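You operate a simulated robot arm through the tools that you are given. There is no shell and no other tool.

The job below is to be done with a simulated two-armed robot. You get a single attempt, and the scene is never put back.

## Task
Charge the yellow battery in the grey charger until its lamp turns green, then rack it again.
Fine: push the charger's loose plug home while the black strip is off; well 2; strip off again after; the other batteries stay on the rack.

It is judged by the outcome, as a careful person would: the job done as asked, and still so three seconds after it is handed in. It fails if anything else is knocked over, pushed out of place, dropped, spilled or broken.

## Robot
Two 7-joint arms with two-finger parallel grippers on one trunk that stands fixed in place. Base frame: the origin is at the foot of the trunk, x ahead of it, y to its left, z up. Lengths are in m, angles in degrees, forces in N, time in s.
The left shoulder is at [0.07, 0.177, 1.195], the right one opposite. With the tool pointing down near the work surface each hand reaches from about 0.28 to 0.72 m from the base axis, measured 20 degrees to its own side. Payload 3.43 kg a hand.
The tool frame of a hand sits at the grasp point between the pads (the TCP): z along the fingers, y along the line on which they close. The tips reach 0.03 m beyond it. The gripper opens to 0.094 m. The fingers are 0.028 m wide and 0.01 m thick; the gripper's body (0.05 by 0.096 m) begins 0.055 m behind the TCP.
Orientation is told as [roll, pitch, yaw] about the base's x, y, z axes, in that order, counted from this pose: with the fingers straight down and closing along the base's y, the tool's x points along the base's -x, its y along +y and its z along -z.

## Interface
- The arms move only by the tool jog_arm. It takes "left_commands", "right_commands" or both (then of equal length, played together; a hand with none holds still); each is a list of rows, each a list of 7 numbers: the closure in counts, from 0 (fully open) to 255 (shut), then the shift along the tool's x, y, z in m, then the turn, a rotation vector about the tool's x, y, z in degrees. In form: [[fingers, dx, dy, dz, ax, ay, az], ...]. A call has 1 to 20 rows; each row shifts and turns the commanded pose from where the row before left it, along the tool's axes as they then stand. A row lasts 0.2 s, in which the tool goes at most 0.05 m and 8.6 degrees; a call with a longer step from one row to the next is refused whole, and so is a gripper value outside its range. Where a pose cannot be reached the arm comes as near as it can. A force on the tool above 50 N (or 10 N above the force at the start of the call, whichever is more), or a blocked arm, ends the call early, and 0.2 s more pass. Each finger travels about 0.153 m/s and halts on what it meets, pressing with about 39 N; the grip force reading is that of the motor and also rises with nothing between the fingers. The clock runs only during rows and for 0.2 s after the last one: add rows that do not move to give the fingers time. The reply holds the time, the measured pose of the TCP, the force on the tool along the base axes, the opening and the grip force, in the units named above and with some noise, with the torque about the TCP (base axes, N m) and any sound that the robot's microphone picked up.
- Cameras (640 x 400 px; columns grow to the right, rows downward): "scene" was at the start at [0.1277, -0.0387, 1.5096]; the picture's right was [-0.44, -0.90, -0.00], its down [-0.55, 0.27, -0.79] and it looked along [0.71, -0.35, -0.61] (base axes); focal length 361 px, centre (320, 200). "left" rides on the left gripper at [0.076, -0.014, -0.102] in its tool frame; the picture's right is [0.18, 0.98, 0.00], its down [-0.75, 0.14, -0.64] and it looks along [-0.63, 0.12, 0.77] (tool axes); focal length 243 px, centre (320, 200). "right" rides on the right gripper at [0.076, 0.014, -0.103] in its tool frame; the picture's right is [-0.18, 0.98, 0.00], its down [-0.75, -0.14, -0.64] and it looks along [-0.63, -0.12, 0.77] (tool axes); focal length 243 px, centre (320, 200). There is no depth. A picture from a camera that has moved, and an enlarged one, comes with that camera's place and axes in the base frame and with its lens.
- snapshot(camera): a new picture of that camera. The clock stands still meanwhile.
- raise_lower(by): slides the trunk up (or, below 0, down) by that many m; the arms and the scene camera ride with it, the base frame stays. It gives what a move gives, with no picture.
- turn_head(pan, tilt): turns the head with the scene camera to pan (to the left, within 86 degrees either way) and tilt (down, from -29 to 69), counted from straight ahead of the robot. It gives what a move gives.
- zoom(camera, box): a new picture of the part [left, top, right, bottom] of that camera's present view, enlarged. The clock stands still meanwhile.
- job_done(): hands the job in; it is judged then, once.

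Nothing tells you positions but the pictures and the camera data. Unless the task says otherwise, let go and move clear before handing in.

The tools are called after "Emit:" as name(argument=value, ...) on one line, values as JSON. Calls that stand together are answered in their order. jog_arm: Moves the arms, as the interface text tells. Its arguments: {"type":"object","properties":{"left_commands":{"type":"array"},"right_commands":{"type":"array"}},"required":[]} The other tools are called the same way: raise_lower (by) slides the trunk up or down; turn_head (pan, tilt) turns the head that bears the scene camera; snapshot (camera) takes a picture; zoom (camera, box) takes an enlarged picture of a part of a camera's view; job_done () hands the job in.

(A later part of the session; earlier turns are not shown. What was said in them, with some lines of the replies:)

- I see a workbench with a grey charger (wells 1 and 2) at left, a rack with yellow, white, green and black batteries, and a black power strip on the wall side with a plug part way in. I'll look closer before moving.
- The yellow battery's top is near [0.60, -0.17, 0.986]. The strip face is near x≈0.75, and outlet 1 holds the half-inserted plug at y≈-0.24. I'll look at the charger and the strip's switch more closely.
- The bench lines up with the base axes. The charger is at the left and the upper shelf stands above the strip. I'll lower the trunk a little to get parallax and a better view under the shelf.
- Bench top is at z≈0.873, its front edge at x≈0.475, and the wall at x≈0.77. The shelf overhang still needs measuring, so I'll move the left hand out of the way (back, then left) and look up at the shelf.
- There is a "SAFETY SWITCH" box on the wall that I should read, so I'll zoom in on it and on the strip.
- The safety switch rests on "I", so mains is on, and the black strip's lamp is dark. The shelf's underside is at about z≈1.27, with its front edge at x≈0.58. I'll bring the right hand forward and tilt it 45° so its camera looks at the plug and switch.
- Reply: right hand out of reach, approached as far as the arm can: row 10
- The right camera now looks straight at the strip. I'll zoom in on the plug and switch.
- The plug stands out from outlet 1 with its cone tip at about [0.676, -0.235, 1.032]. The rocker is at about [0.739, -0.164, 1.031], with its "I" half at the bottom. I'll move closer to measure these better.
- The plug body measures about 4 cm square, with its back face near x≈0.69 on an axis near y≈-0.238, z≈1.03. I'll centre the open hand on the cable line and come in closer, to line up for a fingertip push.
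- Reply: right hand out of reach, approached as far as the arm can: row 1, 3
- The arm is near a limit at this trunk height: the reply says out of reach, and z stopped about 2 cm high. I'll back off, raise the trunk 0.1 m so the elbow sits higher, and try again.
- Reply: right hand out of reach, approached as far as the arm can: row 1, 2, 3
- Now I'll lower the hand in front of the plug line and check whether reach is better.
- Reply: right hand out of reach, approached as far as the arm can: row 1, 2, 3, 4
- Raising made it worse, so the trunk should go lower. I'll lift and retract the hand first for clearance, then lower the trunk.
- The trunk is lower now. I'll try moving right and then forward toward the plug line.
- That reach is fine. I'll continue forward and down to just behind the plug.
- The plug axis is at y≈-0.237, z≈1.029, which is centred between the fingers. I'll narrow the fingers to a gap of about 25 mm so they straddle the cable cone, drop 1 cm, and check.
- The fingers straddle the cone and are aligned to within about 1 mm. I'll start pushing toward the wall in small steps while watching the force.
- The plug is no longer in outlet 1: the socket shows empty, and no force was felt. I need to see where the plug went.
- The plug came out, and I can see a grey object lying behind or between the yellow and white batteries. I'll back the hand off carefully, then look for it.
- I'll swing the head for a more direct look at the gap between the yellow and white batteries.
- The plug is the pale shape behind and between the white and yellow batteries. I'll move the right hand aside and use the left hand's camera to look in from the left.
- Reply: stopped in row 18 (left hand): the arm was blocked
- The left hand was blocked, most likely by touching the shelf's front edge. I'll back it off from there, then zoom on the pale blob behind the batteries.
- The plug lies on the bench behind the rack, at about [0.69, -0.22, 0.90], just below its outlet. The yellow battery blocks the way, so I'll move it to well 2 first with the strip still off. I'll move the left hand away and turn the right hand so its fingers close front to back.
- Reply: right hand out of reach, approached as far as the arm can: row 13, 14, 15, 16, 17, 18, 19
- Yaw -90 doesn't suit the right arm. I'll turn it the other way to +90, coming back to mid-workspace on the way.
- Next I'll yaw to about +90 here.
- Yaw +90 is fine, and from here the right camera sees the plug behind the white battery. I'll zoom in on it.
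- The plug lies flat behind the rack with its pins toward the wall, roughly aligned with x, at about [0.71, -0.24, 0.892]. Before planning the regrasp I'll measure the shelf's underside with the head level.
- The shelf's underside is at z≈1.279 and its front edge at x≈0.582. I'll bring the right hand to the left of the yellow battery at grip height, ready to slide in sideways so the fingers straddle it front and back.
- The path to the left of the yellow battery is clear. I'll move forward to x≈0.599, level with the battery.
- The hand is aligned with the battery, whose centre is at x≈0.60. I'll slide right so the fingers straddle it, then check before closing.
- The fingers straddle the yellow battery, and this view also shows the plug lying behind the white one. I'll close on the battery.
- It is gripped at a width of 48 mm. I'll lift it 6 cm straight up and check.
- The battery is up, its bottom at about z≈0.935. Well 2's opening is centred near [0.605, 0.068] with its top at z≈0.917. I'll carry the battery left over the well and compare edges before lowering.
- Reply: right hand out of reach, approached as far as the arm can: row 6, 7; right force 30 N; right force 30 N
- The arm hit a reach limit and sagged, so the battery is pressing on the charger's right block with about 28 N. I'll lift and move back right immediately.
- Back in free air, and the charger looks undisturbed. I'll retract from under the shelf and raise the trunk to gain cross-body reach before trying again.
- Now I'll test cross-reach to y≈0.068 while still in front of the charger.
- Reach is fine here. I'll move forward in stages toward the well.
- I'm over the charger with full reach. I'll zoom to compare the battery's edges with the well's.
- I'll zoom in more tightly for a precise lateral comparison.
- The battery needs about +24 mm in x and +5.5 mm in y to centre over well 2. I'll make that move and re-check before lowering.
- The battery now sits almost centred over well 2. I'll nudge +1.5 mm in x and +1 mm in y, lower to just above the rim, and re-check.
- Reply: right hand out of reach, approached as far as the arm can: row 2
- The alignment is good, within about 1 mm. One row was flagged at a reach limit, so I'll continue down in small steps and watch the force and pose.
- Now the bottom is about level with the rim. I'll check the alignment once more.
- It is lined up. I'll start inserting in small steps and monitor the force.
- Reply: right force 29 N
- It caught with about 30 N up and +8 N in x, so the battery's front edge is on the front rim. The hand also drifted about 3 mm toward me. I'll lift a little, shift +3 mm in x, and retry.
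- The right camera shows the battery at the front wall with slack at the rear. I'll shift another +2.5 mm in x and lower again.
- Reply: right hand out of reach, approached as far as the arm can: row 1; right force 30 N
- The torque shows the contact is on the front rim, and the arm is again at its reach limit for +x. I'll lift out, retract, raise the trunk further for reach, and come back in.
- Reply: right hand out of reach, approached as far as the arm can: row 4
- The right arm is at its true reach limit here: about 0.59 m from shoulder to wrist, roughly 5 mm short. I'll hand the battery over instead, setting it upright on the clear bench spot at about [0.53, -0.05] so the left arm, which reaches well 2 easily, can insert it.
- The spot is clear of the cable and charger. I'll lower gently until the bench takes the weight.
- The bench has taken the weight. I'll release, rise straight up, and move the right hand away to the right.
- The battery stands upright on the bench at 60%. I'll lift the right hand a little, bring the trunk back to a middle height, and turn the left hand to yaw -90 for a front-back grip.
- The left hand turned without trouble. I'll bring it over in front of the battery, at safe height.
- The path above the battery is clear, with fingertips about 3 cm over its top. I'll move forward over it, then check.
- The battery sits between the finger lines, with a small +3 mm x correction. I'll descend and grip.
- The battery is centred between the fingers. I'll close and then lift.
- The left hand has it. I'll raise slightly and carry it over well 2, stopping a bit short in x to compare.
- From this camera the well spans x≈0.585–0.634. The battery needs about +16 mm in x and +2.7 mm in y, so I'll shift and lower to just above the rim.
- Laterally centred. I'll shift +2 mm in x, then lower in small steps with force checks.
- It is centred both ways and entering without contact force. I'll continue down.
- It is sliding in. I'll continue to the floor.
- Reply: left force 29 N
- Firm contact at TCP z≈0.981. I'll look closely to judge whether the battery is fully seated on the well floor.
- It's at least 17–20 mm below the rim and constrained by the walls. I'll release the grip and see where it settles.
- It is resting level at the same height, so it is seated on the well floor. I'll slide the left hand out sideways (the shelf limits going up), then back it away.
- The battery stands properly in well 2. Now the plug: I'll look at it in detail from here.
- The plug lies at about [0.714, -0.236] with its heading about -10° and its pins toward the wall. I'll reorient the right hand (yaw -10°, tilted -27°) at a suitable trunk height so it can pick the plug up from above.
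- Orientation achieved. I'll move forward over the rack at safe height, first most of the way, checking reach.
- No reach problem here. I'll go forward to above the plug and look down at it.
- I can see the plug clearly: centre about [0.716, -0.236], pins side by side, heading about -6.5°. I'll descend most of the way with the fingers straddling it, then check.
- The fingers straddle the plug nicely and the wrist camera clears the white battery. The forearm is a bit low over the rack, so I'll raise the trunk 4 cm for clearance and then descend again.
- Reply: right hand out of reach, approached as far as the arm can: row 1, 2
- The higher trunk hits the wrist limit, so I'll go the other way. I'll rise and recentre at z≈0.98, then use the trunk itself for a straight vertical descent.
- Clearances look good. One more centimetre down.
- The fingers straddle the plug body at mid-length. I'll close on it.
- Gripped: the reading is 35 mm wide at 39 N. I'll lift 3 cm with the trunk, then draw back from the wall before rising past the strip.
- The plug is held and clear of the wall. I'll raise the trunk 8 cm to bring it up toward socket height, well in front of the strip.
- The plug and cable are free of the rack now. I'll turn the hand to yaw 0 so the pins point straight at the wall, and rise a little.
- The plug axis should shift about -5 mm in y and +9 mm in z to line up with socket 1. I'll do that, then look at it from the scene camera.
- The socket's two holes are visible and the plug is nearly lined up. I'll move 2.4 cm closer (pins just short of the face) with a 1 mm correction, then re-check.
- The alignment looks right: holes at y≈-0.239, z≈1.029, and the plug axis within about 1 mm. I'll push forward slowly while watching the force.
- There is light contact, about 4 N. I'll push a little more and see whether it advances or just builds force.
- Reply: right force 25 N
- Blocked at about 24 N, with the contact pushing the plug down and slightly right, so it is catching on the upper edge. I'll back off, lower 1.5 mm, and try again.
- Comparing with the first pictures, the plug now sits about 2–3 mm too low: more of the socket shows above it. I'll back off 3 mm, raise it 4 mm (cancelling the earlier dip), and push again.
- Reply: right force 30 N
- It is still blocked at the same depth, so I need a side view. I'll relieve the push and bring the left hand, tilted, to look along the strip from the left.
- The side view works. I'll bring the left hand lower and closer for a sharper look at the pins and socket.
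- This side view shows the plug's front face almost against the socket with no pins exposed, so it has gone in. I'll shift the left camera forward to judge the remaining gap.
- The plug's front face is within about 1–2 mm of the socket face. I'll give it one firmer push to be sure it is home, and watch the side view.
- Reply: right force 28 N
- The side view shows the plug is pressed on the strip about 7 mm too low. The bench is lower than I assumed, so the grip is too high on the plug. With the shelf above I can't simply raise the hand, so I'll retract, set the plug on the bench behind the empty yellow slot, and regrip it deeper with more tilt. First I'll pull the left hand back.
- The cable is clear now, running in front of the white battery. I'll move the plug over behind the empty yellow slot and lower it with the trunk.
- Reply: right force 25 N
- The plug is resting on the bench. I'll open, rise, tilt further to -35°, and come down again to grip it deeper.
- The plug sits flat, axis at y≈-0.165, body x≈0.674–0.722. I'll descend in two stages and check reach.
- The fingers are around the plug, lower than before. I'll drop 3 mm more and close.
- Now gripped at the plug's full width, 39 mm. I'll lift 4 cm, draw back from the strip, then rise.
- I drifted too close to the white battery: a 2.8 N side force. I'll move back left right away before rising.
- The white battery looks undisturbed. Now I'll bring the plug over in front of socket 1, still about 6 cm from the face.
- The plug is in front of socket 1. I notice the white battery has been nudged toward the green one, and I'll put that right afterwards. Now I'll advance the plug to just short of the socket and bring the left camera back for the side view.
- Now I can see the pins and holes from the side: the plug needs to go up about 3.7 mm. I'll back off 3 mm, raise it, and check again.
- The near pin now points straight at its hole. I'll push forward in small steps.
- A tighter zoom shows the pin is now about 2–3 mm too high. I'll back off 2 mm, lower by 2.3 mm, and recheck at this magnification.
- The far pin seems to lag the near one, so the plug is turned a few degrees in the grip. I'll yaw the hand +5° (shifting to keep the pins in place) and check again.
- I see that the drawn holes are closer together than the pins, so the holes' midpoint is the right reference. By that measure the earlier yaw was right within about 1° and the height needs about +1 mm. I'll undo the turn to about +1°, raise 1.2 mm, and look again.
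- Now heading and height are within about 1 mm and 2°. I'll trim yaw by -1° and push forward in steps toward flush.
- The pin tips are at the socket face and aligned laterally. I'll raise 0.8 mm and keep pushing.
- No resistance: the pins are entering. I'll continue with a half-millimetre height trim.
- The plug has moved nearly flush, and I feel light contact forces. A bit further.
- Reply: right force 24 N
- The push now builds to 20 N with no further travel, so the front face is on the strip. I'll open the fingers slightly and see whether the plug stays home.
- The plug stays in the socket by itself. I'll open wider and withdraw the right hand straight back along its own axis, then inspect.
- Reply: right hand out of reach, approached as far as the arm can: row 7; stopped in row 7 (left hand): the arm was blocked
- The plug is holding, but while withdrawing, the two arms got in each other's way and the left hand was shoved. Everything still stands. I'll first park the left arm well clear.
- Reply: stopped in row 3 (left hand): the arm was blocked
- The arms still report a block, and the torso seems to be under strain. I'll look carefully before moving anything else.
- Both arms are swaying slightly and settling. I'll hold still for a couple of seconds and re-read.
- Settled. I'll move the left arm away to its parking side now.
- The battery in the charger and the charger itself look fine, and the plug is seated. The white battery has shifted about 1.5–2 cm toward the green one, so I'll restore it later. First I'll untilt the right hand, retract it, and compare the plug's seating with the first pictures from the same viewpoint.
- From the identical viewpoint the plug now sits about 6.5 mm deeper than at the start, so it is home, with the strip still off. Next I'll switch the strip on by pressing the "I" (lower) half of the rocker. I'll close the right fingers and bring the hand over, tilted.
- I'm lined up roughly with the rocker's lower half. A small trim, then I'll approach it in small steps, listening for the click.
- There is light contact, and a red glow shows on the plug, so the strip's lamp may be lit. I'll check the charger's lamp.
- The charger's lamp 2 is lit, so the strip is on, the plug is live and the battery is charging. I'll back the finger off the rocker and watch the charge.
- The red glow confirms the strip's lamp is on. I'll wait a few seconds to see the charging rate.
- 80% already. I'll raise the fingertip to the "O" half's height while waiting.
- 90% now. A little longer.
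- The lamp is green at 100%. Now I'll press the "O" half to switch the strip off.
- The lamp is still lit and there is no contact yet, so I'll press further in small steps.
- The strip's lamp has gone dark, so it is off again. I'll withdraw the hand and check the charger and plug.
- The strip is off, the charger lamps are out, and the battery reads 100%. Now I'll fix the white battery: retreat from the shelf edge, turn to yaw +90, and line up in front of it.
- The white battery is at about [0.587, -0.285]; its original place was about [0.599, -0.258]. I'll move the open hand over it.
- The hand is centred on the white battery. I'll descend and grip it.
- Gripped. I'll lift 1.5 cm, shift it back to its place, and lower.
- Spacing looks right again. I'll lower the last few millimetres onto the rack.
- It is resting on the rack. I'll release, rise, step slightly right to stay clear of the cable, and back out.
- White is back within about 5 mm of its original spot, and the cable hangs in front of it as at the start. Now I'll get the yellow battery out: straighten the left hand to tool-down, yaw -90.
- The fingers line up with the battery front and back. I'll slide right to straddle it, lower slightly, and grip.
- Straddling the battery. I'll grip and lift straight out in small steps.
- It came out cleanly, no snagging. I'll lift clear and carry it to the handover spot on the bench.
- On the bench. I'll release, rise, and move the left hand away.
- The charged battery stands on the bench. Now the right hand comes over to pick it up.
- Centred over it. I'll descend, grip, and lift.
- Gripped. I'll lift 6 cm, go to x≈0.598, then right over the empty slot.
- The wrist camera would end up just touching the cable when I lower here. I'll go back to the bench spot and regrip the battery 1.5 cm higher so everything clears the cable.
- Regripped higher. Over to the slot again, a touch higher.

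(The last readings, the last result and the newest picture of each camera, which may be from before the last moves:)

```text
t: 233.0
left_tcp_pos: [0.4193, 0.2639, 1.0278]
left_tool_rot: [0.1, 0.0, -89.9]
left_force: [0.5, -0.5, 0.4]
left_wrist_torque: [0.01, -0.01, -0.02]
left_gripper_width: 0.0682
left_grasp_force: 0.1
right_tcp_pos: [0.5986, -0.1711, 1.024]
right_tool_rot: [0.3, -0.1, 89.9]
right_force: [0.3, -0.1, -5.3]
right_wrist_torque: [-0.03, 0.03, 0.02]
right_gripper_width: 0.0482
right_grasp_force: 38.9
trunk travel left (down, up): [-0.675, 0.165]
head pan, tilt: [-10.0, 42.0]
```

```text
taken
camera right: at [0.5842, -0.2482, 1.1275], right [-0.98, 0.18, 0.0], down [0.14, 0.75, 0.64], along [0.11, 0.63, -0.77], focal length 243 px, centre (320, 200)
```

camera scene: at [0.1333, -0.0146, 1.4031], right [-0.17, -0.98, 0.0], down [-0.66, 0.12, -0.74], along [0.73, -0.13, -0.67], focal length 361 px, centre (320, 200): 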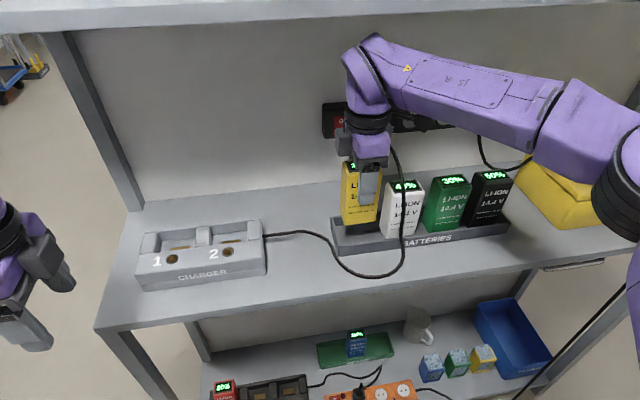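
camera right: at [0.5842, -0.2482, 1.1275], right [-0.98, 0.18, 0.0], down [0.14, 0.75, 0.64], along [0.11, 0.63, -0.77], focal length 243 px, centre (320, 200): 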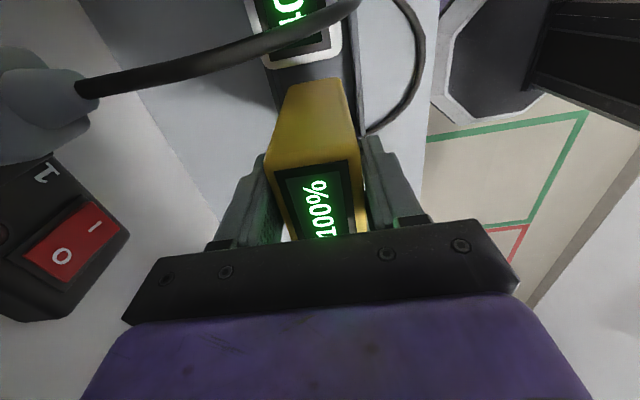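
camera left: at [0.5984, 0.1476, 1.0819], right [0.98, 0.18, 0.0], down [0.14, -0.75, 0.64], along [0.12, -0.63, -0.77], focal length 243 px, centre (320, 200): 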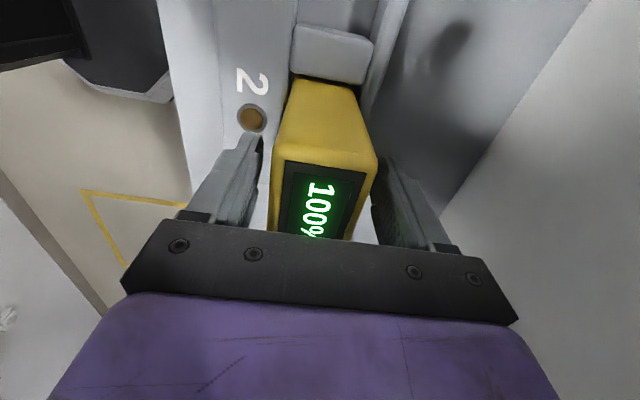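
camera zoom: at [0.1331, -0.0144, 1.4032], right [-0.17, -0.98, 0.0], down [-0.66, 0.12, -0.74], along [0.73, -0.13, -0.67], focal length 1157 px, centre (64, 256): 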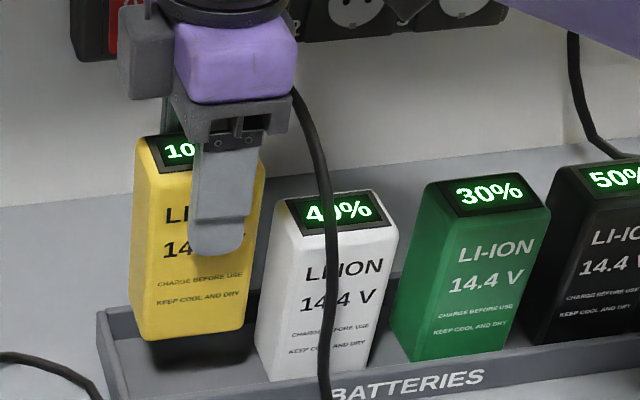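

Positioned over the slot with the cable clear. I'll lower in steps.

Emit:
jog_arm(right_commands=[[255, 0, 0, 0.02, 0, 0, 0], [255, 0, 0, 0.018, 0, 0, 0], [255, 0, 0, 0, 0, 0, 0]])

Emit:
zoom(camera="scene", box=[300, 120, 500, 245])

Emit:
snapshot(camera="right")

```text
t: 233.8
left_tcp_pos: [0.4186, 0.2646, 1.0282]
left_tool_rot: [0.1, 0.0, -90.1]
left_force: [0.2, 0.4, -0.3]
left_wrist_torque: [0.0, 0.0, 0.03]
left_gripper_width: 0.0684
left_grasp_force: 0.1
right_tcp_pos: [0.5967, -0.1708, 0.9856]
right_tool_rot: [0.2, 0.0, 89.9]
right_force: [-0.5, -0.3, -5.4]
right_wrist_torque: [0.0, -0.02, -0.03]
right_gripper_width: 0.0481
right_grasp_force: 39.1
trunk travel left (down, up): [-0.675, 0.165]
head pan, tilt: [-10.0, 42.0]
```

```text
3.20 times, centred on (400, 182) of scene
camera zoom: at [0.1329, -0.0147, 1.4032], right [-0.17, -0.98, 0.0], down [-0.66, 0.12, -0.74], along [0.73, -0.13, -0.67], focal length 1157 px, centre (64, 256)
```

zoom: 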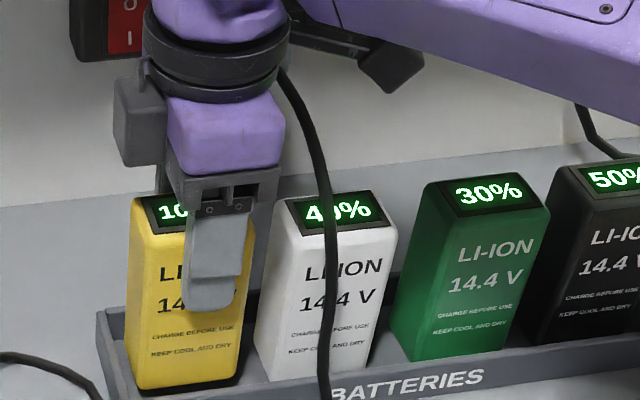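

```text
taken
camera right: at [0.5812, -0.2468, 1.0888], right [-0.98, 0.18, 0.0], down [0.14, 0.75, 0.64], along [0.11, 0.63, -0.77], focal length 243 px, centre (320, 200)
```

right: 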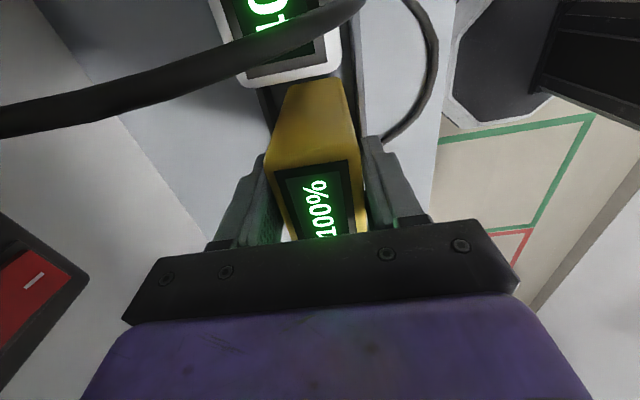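

Emit:
jog_arm(right_commands=[[255, 0, 0, 0.004, 0, 0, 0], [255, 0, 0, 0.004, 0, 0, 0], [255, 0, 0, 0, 0, 0, 0]])

```text
t: 234.6
left_tcp_pos: [0.4189, 0.2624, 1.0288]
left_tool_rot: [0.0, -0.1, -90.0]
left_force: [-0.2, -0.8, -0.4]
left_wrist_torque: [0.01, 0.0, -0.01]
left_gripper_width: 0.0683
left_grasp_force: 0.2
right_tcp_pos: [0.5974, -0.1703, 0.9789]
right_tool_rot: [0.3, 0.0, 89.9]
right_force: [-0.5, -0.2, -4.0]
right_wrist_torque: [0.01, 0.01, 0.02]
right_gripper_width: 0.0483
right_grasp_force: 39.2
trunk travel left (down, up): [-0.675, 0.165]
head pan, tilt: [-10.0, 42.0]
```

Emit:
jog_arm(right_commands=[[255, 0, 0, 0.003, 0, 0, 0], [255, 0, 0, 0.002, 0, 0, 0], [255, 0, 0, 0, 0, 0, 0]])

```text
t: 235.4
left_tcp_pos: [0.4196, 0.2635, 1.0296]
left_tool_rot: [0.0, 0.0, -90.0]
left_force: [-0.6, 0.2, 0.4]
left_wrist_torque: [-0.02, 0.01, 0.02]
left_gripper_width: 0.0684
left_grasp_force: 0.1
right_tcp_pos: [0.5968, -0.1712, 0.9745]
right_tool_rot: [0.3, 0.0, 90.0]
right_force: [0.5, -0.3, -5.5]
right_wrist_torque: [0.02, -0.02, 0.02]
right_gripper_width: 0.0483
right_grasp_force: 39.1
trunk travel left (down, up): [-0.675, 0.165]
head pan, tilt: [-10.0, 42.0]
```

Emit:
jog_arm(right_commands=[[255, 0, 0, 0.002, 0, 0, 0], [255, 0, 0, 0, 0, 0, 0]])

```text
t: 236.0
left_tcp_pos: [0.4191, 0.2636, 1.0279]
left_tool_rot: [0.0, -0.1, -90.0]
left_force: [-0.2, -1.6, 0.0]
left_wrist_torque: [-0.02, 0.02, 0.0]
left_gripper_width: 0.0682
left_grasp_force: 0.1
right_tcp_pos: [0.5969, -0.1706, 0.9726]
right_tool_rot: [0.4, 0.1, 90.0]
right_force: [0.5, 0.3, -5.0]
right_wrist_torque: [-0.04, 0.01, -0.03]
right_gripper_width: 0.0482
right_grasp_force: 38.6
trunk travel left (down, up): [-0.675, 0.165]
head pan, tilt: [-10.0, 42.0]
```

Emit:
jog_arm(right_commands=[[255, 0, 0, 0.002, 0, 0, 0], [255, 0, 0, 0, 0, 0, 0]])

Emit:
zoom(camera="scene", box=[320, 180, 420, 242])

```text
t: 236.6
left_tcp_pos: [0.4182, 0.2632, 1.0287]
left_tool_rot: [0.0, 0.0, -90.0]
left_force: [0.4, 0.0, -0.1]
left_wrist_torque: [0.02, 0.0, 0.01]
left_gripper_width: 0.068
left_grasp_force: 0.0
right_tcp_pos: [0.5957, -0.1711, 0.9699]
right_tool_rot: [0.2, 0.0, 90.0]
right_force: [0.1, 0.7, -0.5]
right_wrist_torque: [0.15, -0.18, -0.06]
right_gripper_width: 0.0482
right_grasp_force: 38.6
trunk travel left (down, up): [-0.675, 0.165]
head pan, tilt: [-10.0, 42.0]
```

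```text
6.40 times, centred on (370, 211) of scene
camera zoom: at [0.1328, -0.0148, 1.4033], right [-0.17, -0.98, 0.0], down [-0.66, 0.12, -0.74], along [0.73, -0.13, -0.67], focal length 2313 px, centre (0, 130)
```

zoom: 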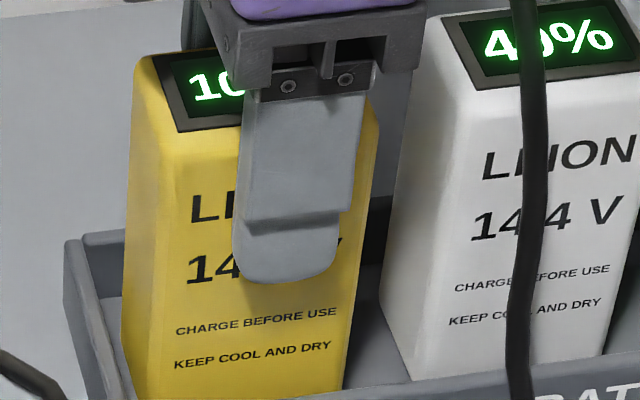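

The rack has taken the weight. I'll release, rise, step left away from the cable, then back out.

Emit:
jog_arm(right_commands=[[150, 0, 0, 0, 0, 0, 0], [80, 0, 0, 0, 0, 0, 0], [70, 0, 0, 0, 0, 0, 0], [70, 0, 0, -0.02, 0, 0, 0], [70, 0, 0, -0.02, 0, 0, 0], [70, 0, 0, -0.02, 0, 0, 0], [70, -0.03, 0, 0, 0, 0, 0], [70, -0.03, 0, 0, 0, 0, 0], [70, 0, 0.035, 0, 0, 0, 0], [70, 0, 0.035, 0, 0, 0, 0], [70, 0, 0.035, 0, 0, 0, 0], [70, 0, 0.035, 0, 0, 0, 0], [70, 0, 0, 0, 0, 0, 0]])

Emit:
turn_head(pan=0, tilt=45)

Emit:
snapshot(camera="scene")

Emit:
zoom(camera="scene", box=[360, 90, 560, 215])

Emit:
zoom(camera="scene", box=[360, 150, 620, 312])

```text
t: 239.4
left_tcp_pos: [0.4187, 0.2634, 1.028]
left_tool_rot: [-0.1, 0.0, -90.0]
left_force: [0.5, -0.1, 0.1]
left_wrist_torque: [0.01, -0.01, 0.0]
left_gripper_width: 0.0682
left_grasp_force: 0.2
right_tcp_pos: [0.4567, -0.1091, 1.0312]
right_tool_rot: [0.3, 0.0, 90.0]
right_force: [0.7, -0.2, 0.4]
right_wrist_torque: [0.0, 0.01, -0.01]
right_gripper_width: 0.0684
right_grasp_force: 0.0
trunk travel left (down, up): [-0.675, 0.165]
head pan, tilt: [-10.0, 42.0]
```

```text
t: 240.2
left_tcp_pos: [0.419, 0.2644, 1.0294]
left_tool_rot: [0.0, 0.0, -90.0]
left_force: [-0.4, 0.5, 0.0]
left_wrist_torque: [-0.01, -0.02, 0.01]
left_gripper_width: 0.0683
left_grasp_force: 0.0
right_tcp_pos: [0.456, -0.1094, 1.0305]
right_tool_rot: [0.2, 0.0, 89.9]
right_force: [0.3, -0.8, -0.2]
right_wrist_torque: [0.06, -0.01, 0.0]
right_gripper_width: 0.0681
right_grasp_force: 0.0
trunk travel left (down, up): [-0.675, 0.165]
head pan, tilt: [0.0, 45.0]
```

```text
taken
camera scene: at [0.1313, -0.0003, 1.399], right [0.0, -1.0, 0.0], down [-0.71, 0.0, -0.71], along [0.71, 0.0, -0.71], focal length 361 px, centre (320, 200)
```

scene: 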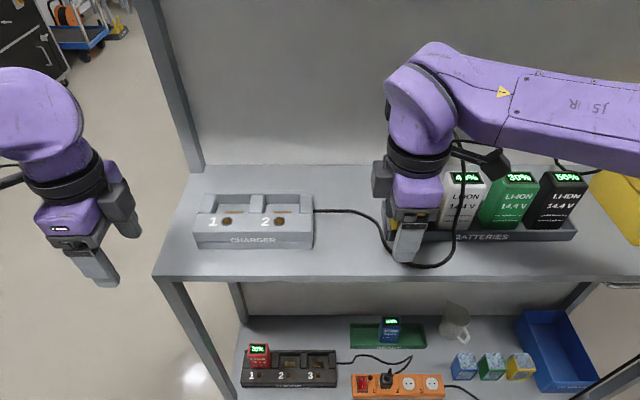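

```text
3.20 times, centred on (460, 152) of scene
camera zoom: at [0.1313, -0.0003, 1.399], right [0.0, -1.0, 0.0], down [-0.71, 0.0, -0.71], along [0.71, 0.0, -0.71], focal length 1157 px, centre (-128, 352)
```

zoom: 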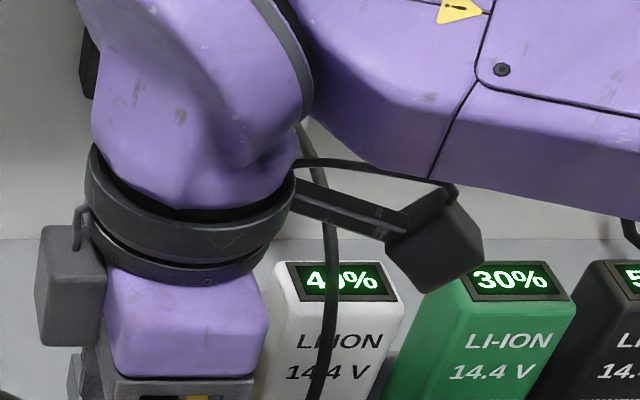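

```text
2.46 times, centred on (490, 231) of scene
camera zoom: at [0.1313, -0.0003, 1.399], right [0.0, -1.0, 0.0], down [-0.71, 0.0, -0.71], along [0.71, 0.0, -0.71], focal length 890 px, centre (-98, 124)
```

zoom: 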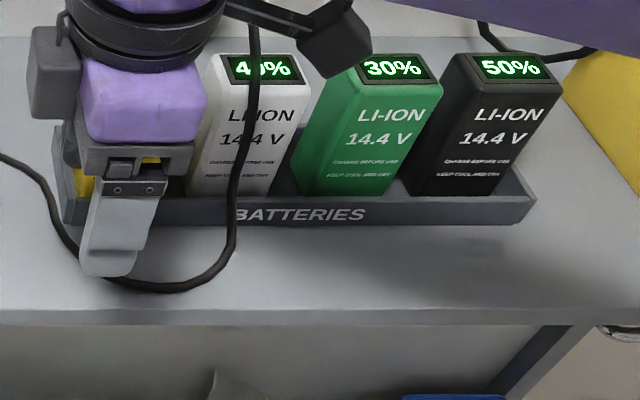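

I'll move the right hand well clear and take the final views.

Emit:
jog_arm(right_commands=[[70, 0, 0.01, -0.04, 0, 0, 0], [70, 0, 0.01, -0.04, 0, 0, 0], [70, 0.04, 0, 0, 0, 0, 0], [70, 0.04, 0, 0, 0, 0, 0], [70, 0.04, 0, 0, 0, 0, 0], [70, 0.04, 0, 0, 0, 0, 0], [70, 0.04, 0, 0, 0, 0, 0], [70, 0.04, 0, 0, 0, 0, 0], [70, 0.04, 0, 0, 0, 0, 0], [70, 0, 0, 0, 0, 0, 0]])

Emit:
snapshot(camera="scene")

Emit:
zoom(camera="scene", box=[360, 90, 560, 215])

Emit:
zoom(camera="scene", box=[360, 180, 560, 305])

Emit:
zoom(camera="scene", box=[180, 180, 380, 305])

```text
t: 242.4
left_tcp_pos: [0.4184, 0.2639, 1.0287]
left_tool_rot: [0.1, 0.0, -89.9]
left_force: [0.9, 0.4, -0.6]
left_wrist_torque: [0.07, -0.03, -0.01]
left_gripper_width: 0.0684
left_grasp_force: 0.0
right_tcp_pos: [0.4349, -0.3911, 1.111]
right_tool_rot: [0.3, 0.1, 90.0]
right_force: [0.0, 0.3, -0.5]
right_wrist_torque: [0.02, 0.0, 0.01]
right_gripper_width: 0.0681
right_grasp_force: 0.0
trunk travel left (down, up): [-0.675, 0.165]
head pan, tilt: [0.0, 45.0]
```

```text
taken
camera scene: at [0.1315, 0.0007, 1.3989], right [0.0, -1.0, 0.0], down [-0.71, 0.0, -0.71], along [0.71, 0.0, -0.71], focal length 361 px, centre (320, 200)
```

scene: 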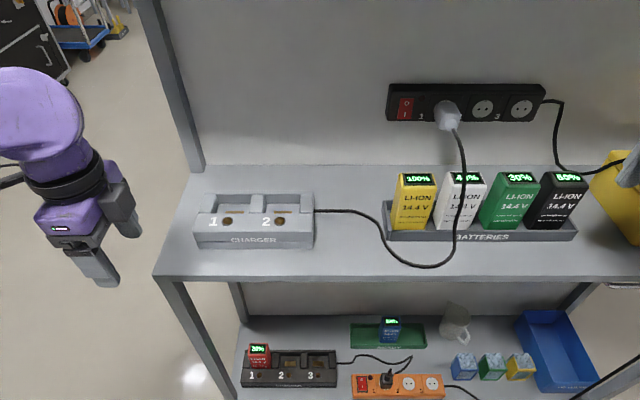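

```text
3.20 times, centred on (460, 152) of scene
camera zoom: at [0.1315, 0.0007, 1.3989], right [0.0, -1.0, 0.0], down [-0.71, 0.0, -0.71], along [0.71, 0.0, -0.71], focal length 1157 px, centre (-128, 352)
```

zoom: 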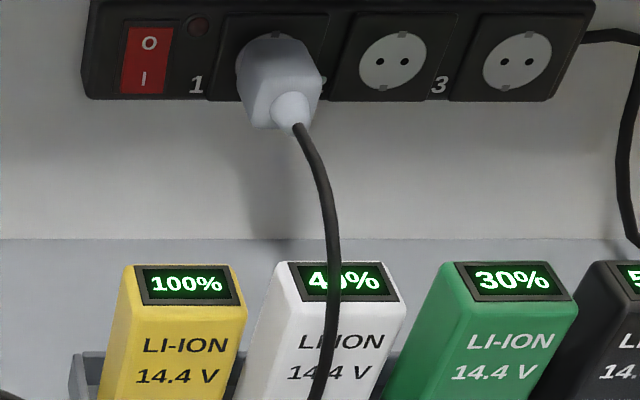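

```text
3.20 times, centred on (460, 242) of scene
camera zoom: at [0.1315, 0.0007, 1.3989], right [0.0, -1.0, 0.0], down [-0.71, 0.0, -0.71], along [0.71, 0.0, -0.71], focal length 1157 px, centre (-128, 64)
```

zoom: 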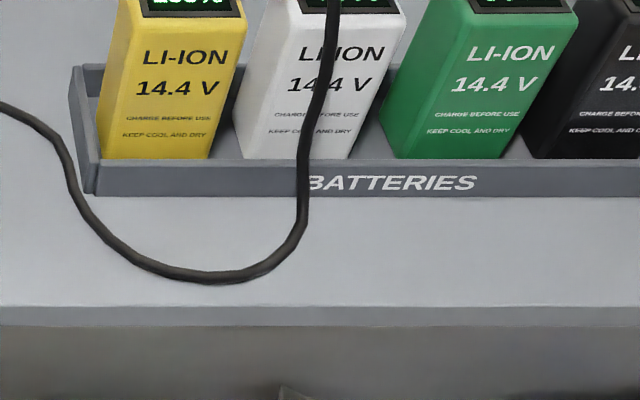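

```text
3.20 times, centred on (280, 242) of scene
camera zoom: at [0.1315, 0.0007, 1.3989], right [0.0, -1.0, 0.0], down [-0.71, 0.0, -0.71], along [0.71, 0.0, -0.71], focal length 1157 px, centre (448, 64)
```

zoom: 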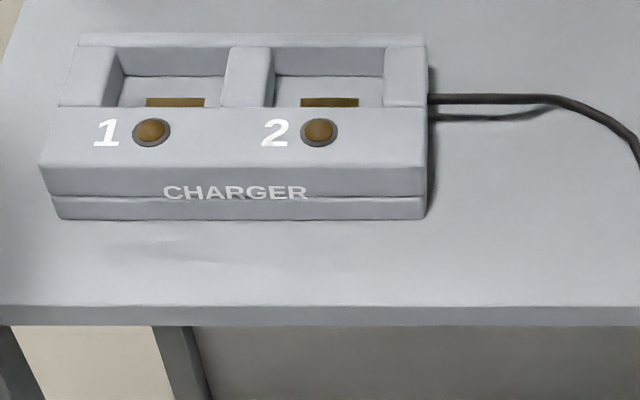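

Everything is in place: the yellow battery is racked at 100%, the strip lamp is dark, and the plug is seated. As a last check I'll return to the starting viewpoint and compare with the first picture.

Emit:
raise_lower(by=0.1)

Emit:
turn_head(pan=-26.2, tilt=37.7)

Emit:
snapshot(camera="scene")

Emit:
zoom(camera="scene", box=[220, 140, 420, 265])

Emit:
zoom(camera="scene", box=[230, 200, 430, 325])

```text
t: 243.7
left_tcp_pos: [0.4184, 0.2637, 1.1289]
left_tool_rot: [0.0, 0.0, -89.9]
left_force: [0.3, -0.5, 0.5]
left_wrist_torque: [-0.01, -0.01, 0.01]
left_gripper_width: 0.068
left_grasp_force: 0.0
right_tcp_pos: [0.4357, -0.3924, 1.2113]
right_tool_rot: [0.2, 0.0, 89.9]
right_force: [1.0, 0.4, -0.9]
right_wrist_torque: [-0.02, 0.03, 0.04]
right_gripper_width: 0.0682
right_grasp_force: 0.1
trunk travel left (down, up): [-0.775, 0.065]
head pan, tilt: [0.0, 45.0]
```

```text
t: 244.6
left_tcp_pos: [0.4188, 0.2637, 1.1286]
left_tool_rot: [0.0, -0.1, -90.0]
left_force: [-0.4, -0.2, 0.6]
left_wrist_torque: [-0.02, 0.02, 0.0]
left_gripper_width: 0.0684
left_grasp_force: 0.1
right_tcp_pos: [0.4342, -0.3921, 1.2114]
right_tool_rot: [0.2, -0.1, 90.0]
right_force: [1.2, 0.9, 1.4]
right_wrist_torque: [0.01, 0.02, 0.01]
right_gripper_width: 0.0681
right_grasp_force: 0.0
trunk travel left (down, up): [-0.775, 0.065]
head pan, tilt: [-26.2, 37.7]
```

```text
taken
camera scene: at [0.1276, -0.0384, 1.5096], right [-0.44, -0.9, 0.0], down [-0.55, 0.27, -0.79], along [0.71, -0.35, -0.61], focal length 361 px, centre (320, 200)
```

scene: 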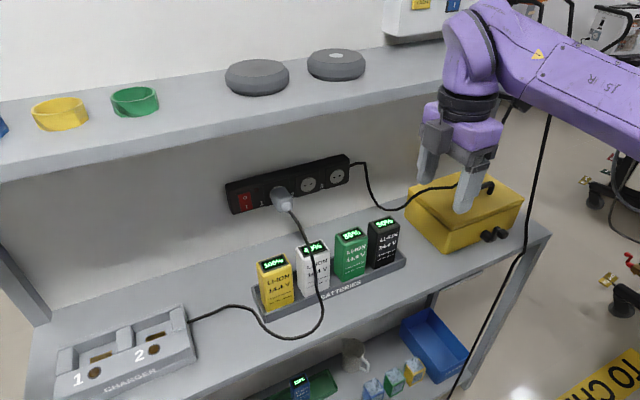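

```text
3.20 times, centred on (320, 202) of scene
camera zoom: at [0.1276, -0.0384, 1.5096], right [-0.44, -0.9, 0.0], down [-0.55, 0.27, -0.79], along [0.71, -0.35, -0.61], focal length 1157 px, centre (320, 192)
```

zoom: 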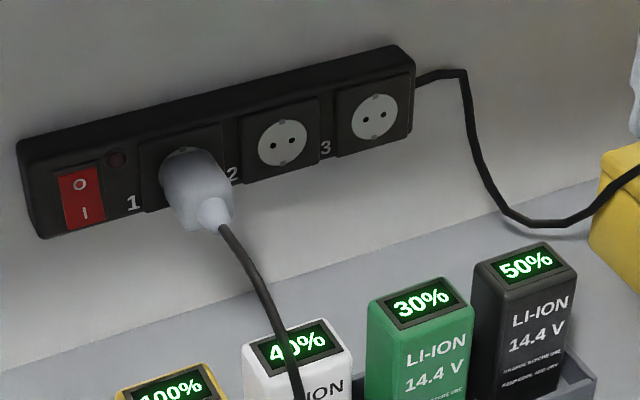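

```text
3.20 times, centred on (330, 262) of scene
camera zoom: at [0.1276, -0.0384, 1.5096], right [-0.44, -0.9, 0.0], down [-0.55, 0.27, -0.79], along [0.71, -0.35, -0.61], focal length 1157 px, centre (288, 0)
```

zoom: 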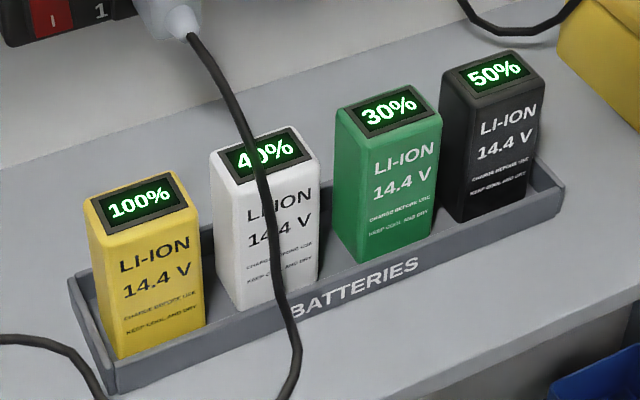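

The view matches the first picture. All four batteries stand on the rack within about 5 mm of where they began, with the yellow one at 100%. The plug is home, the strip is off with its lamp dark, the charger is empty, and both hands are clear. I'll hand the job in.

Emit:
job_done()

```text
The job is handed in.
```

The yellow battery charged to 100% in well 2 until its lamp turned green. It is back in its place on the rack, and I have handed the job in. I switched the black strip on only after the plug was home, and it is off again with its lamp dark.

A few things did not go cleanly:

- **Plug:** my first push knocked the loose plug out of the socket and it fell behind the rack. I picked it up and pushed it home while the strip was off. It sits about 6–7 mm deeper than at the start, and the charger ran from it.
- **White and green batteries:** reaching for the plug, I pushed the white battery about 3 cm along the rack into the green one. I put the white one back. All four batteries now stand within about 5 mm of where they began.
- **Charger:** early on I pressed the battery's edge onto the charger's rim a few times, at about 30 N. The charger did not shift.
- **Left arm:** it bumped something, probably the upper shelf's front edge, while I was looking for the plug. Later the arms jammed while I was withdrawing from the socket. Nothing moved that I could see either time.

In the last picture, taken from the starting viewpoint, everything else looked as it did at the start.
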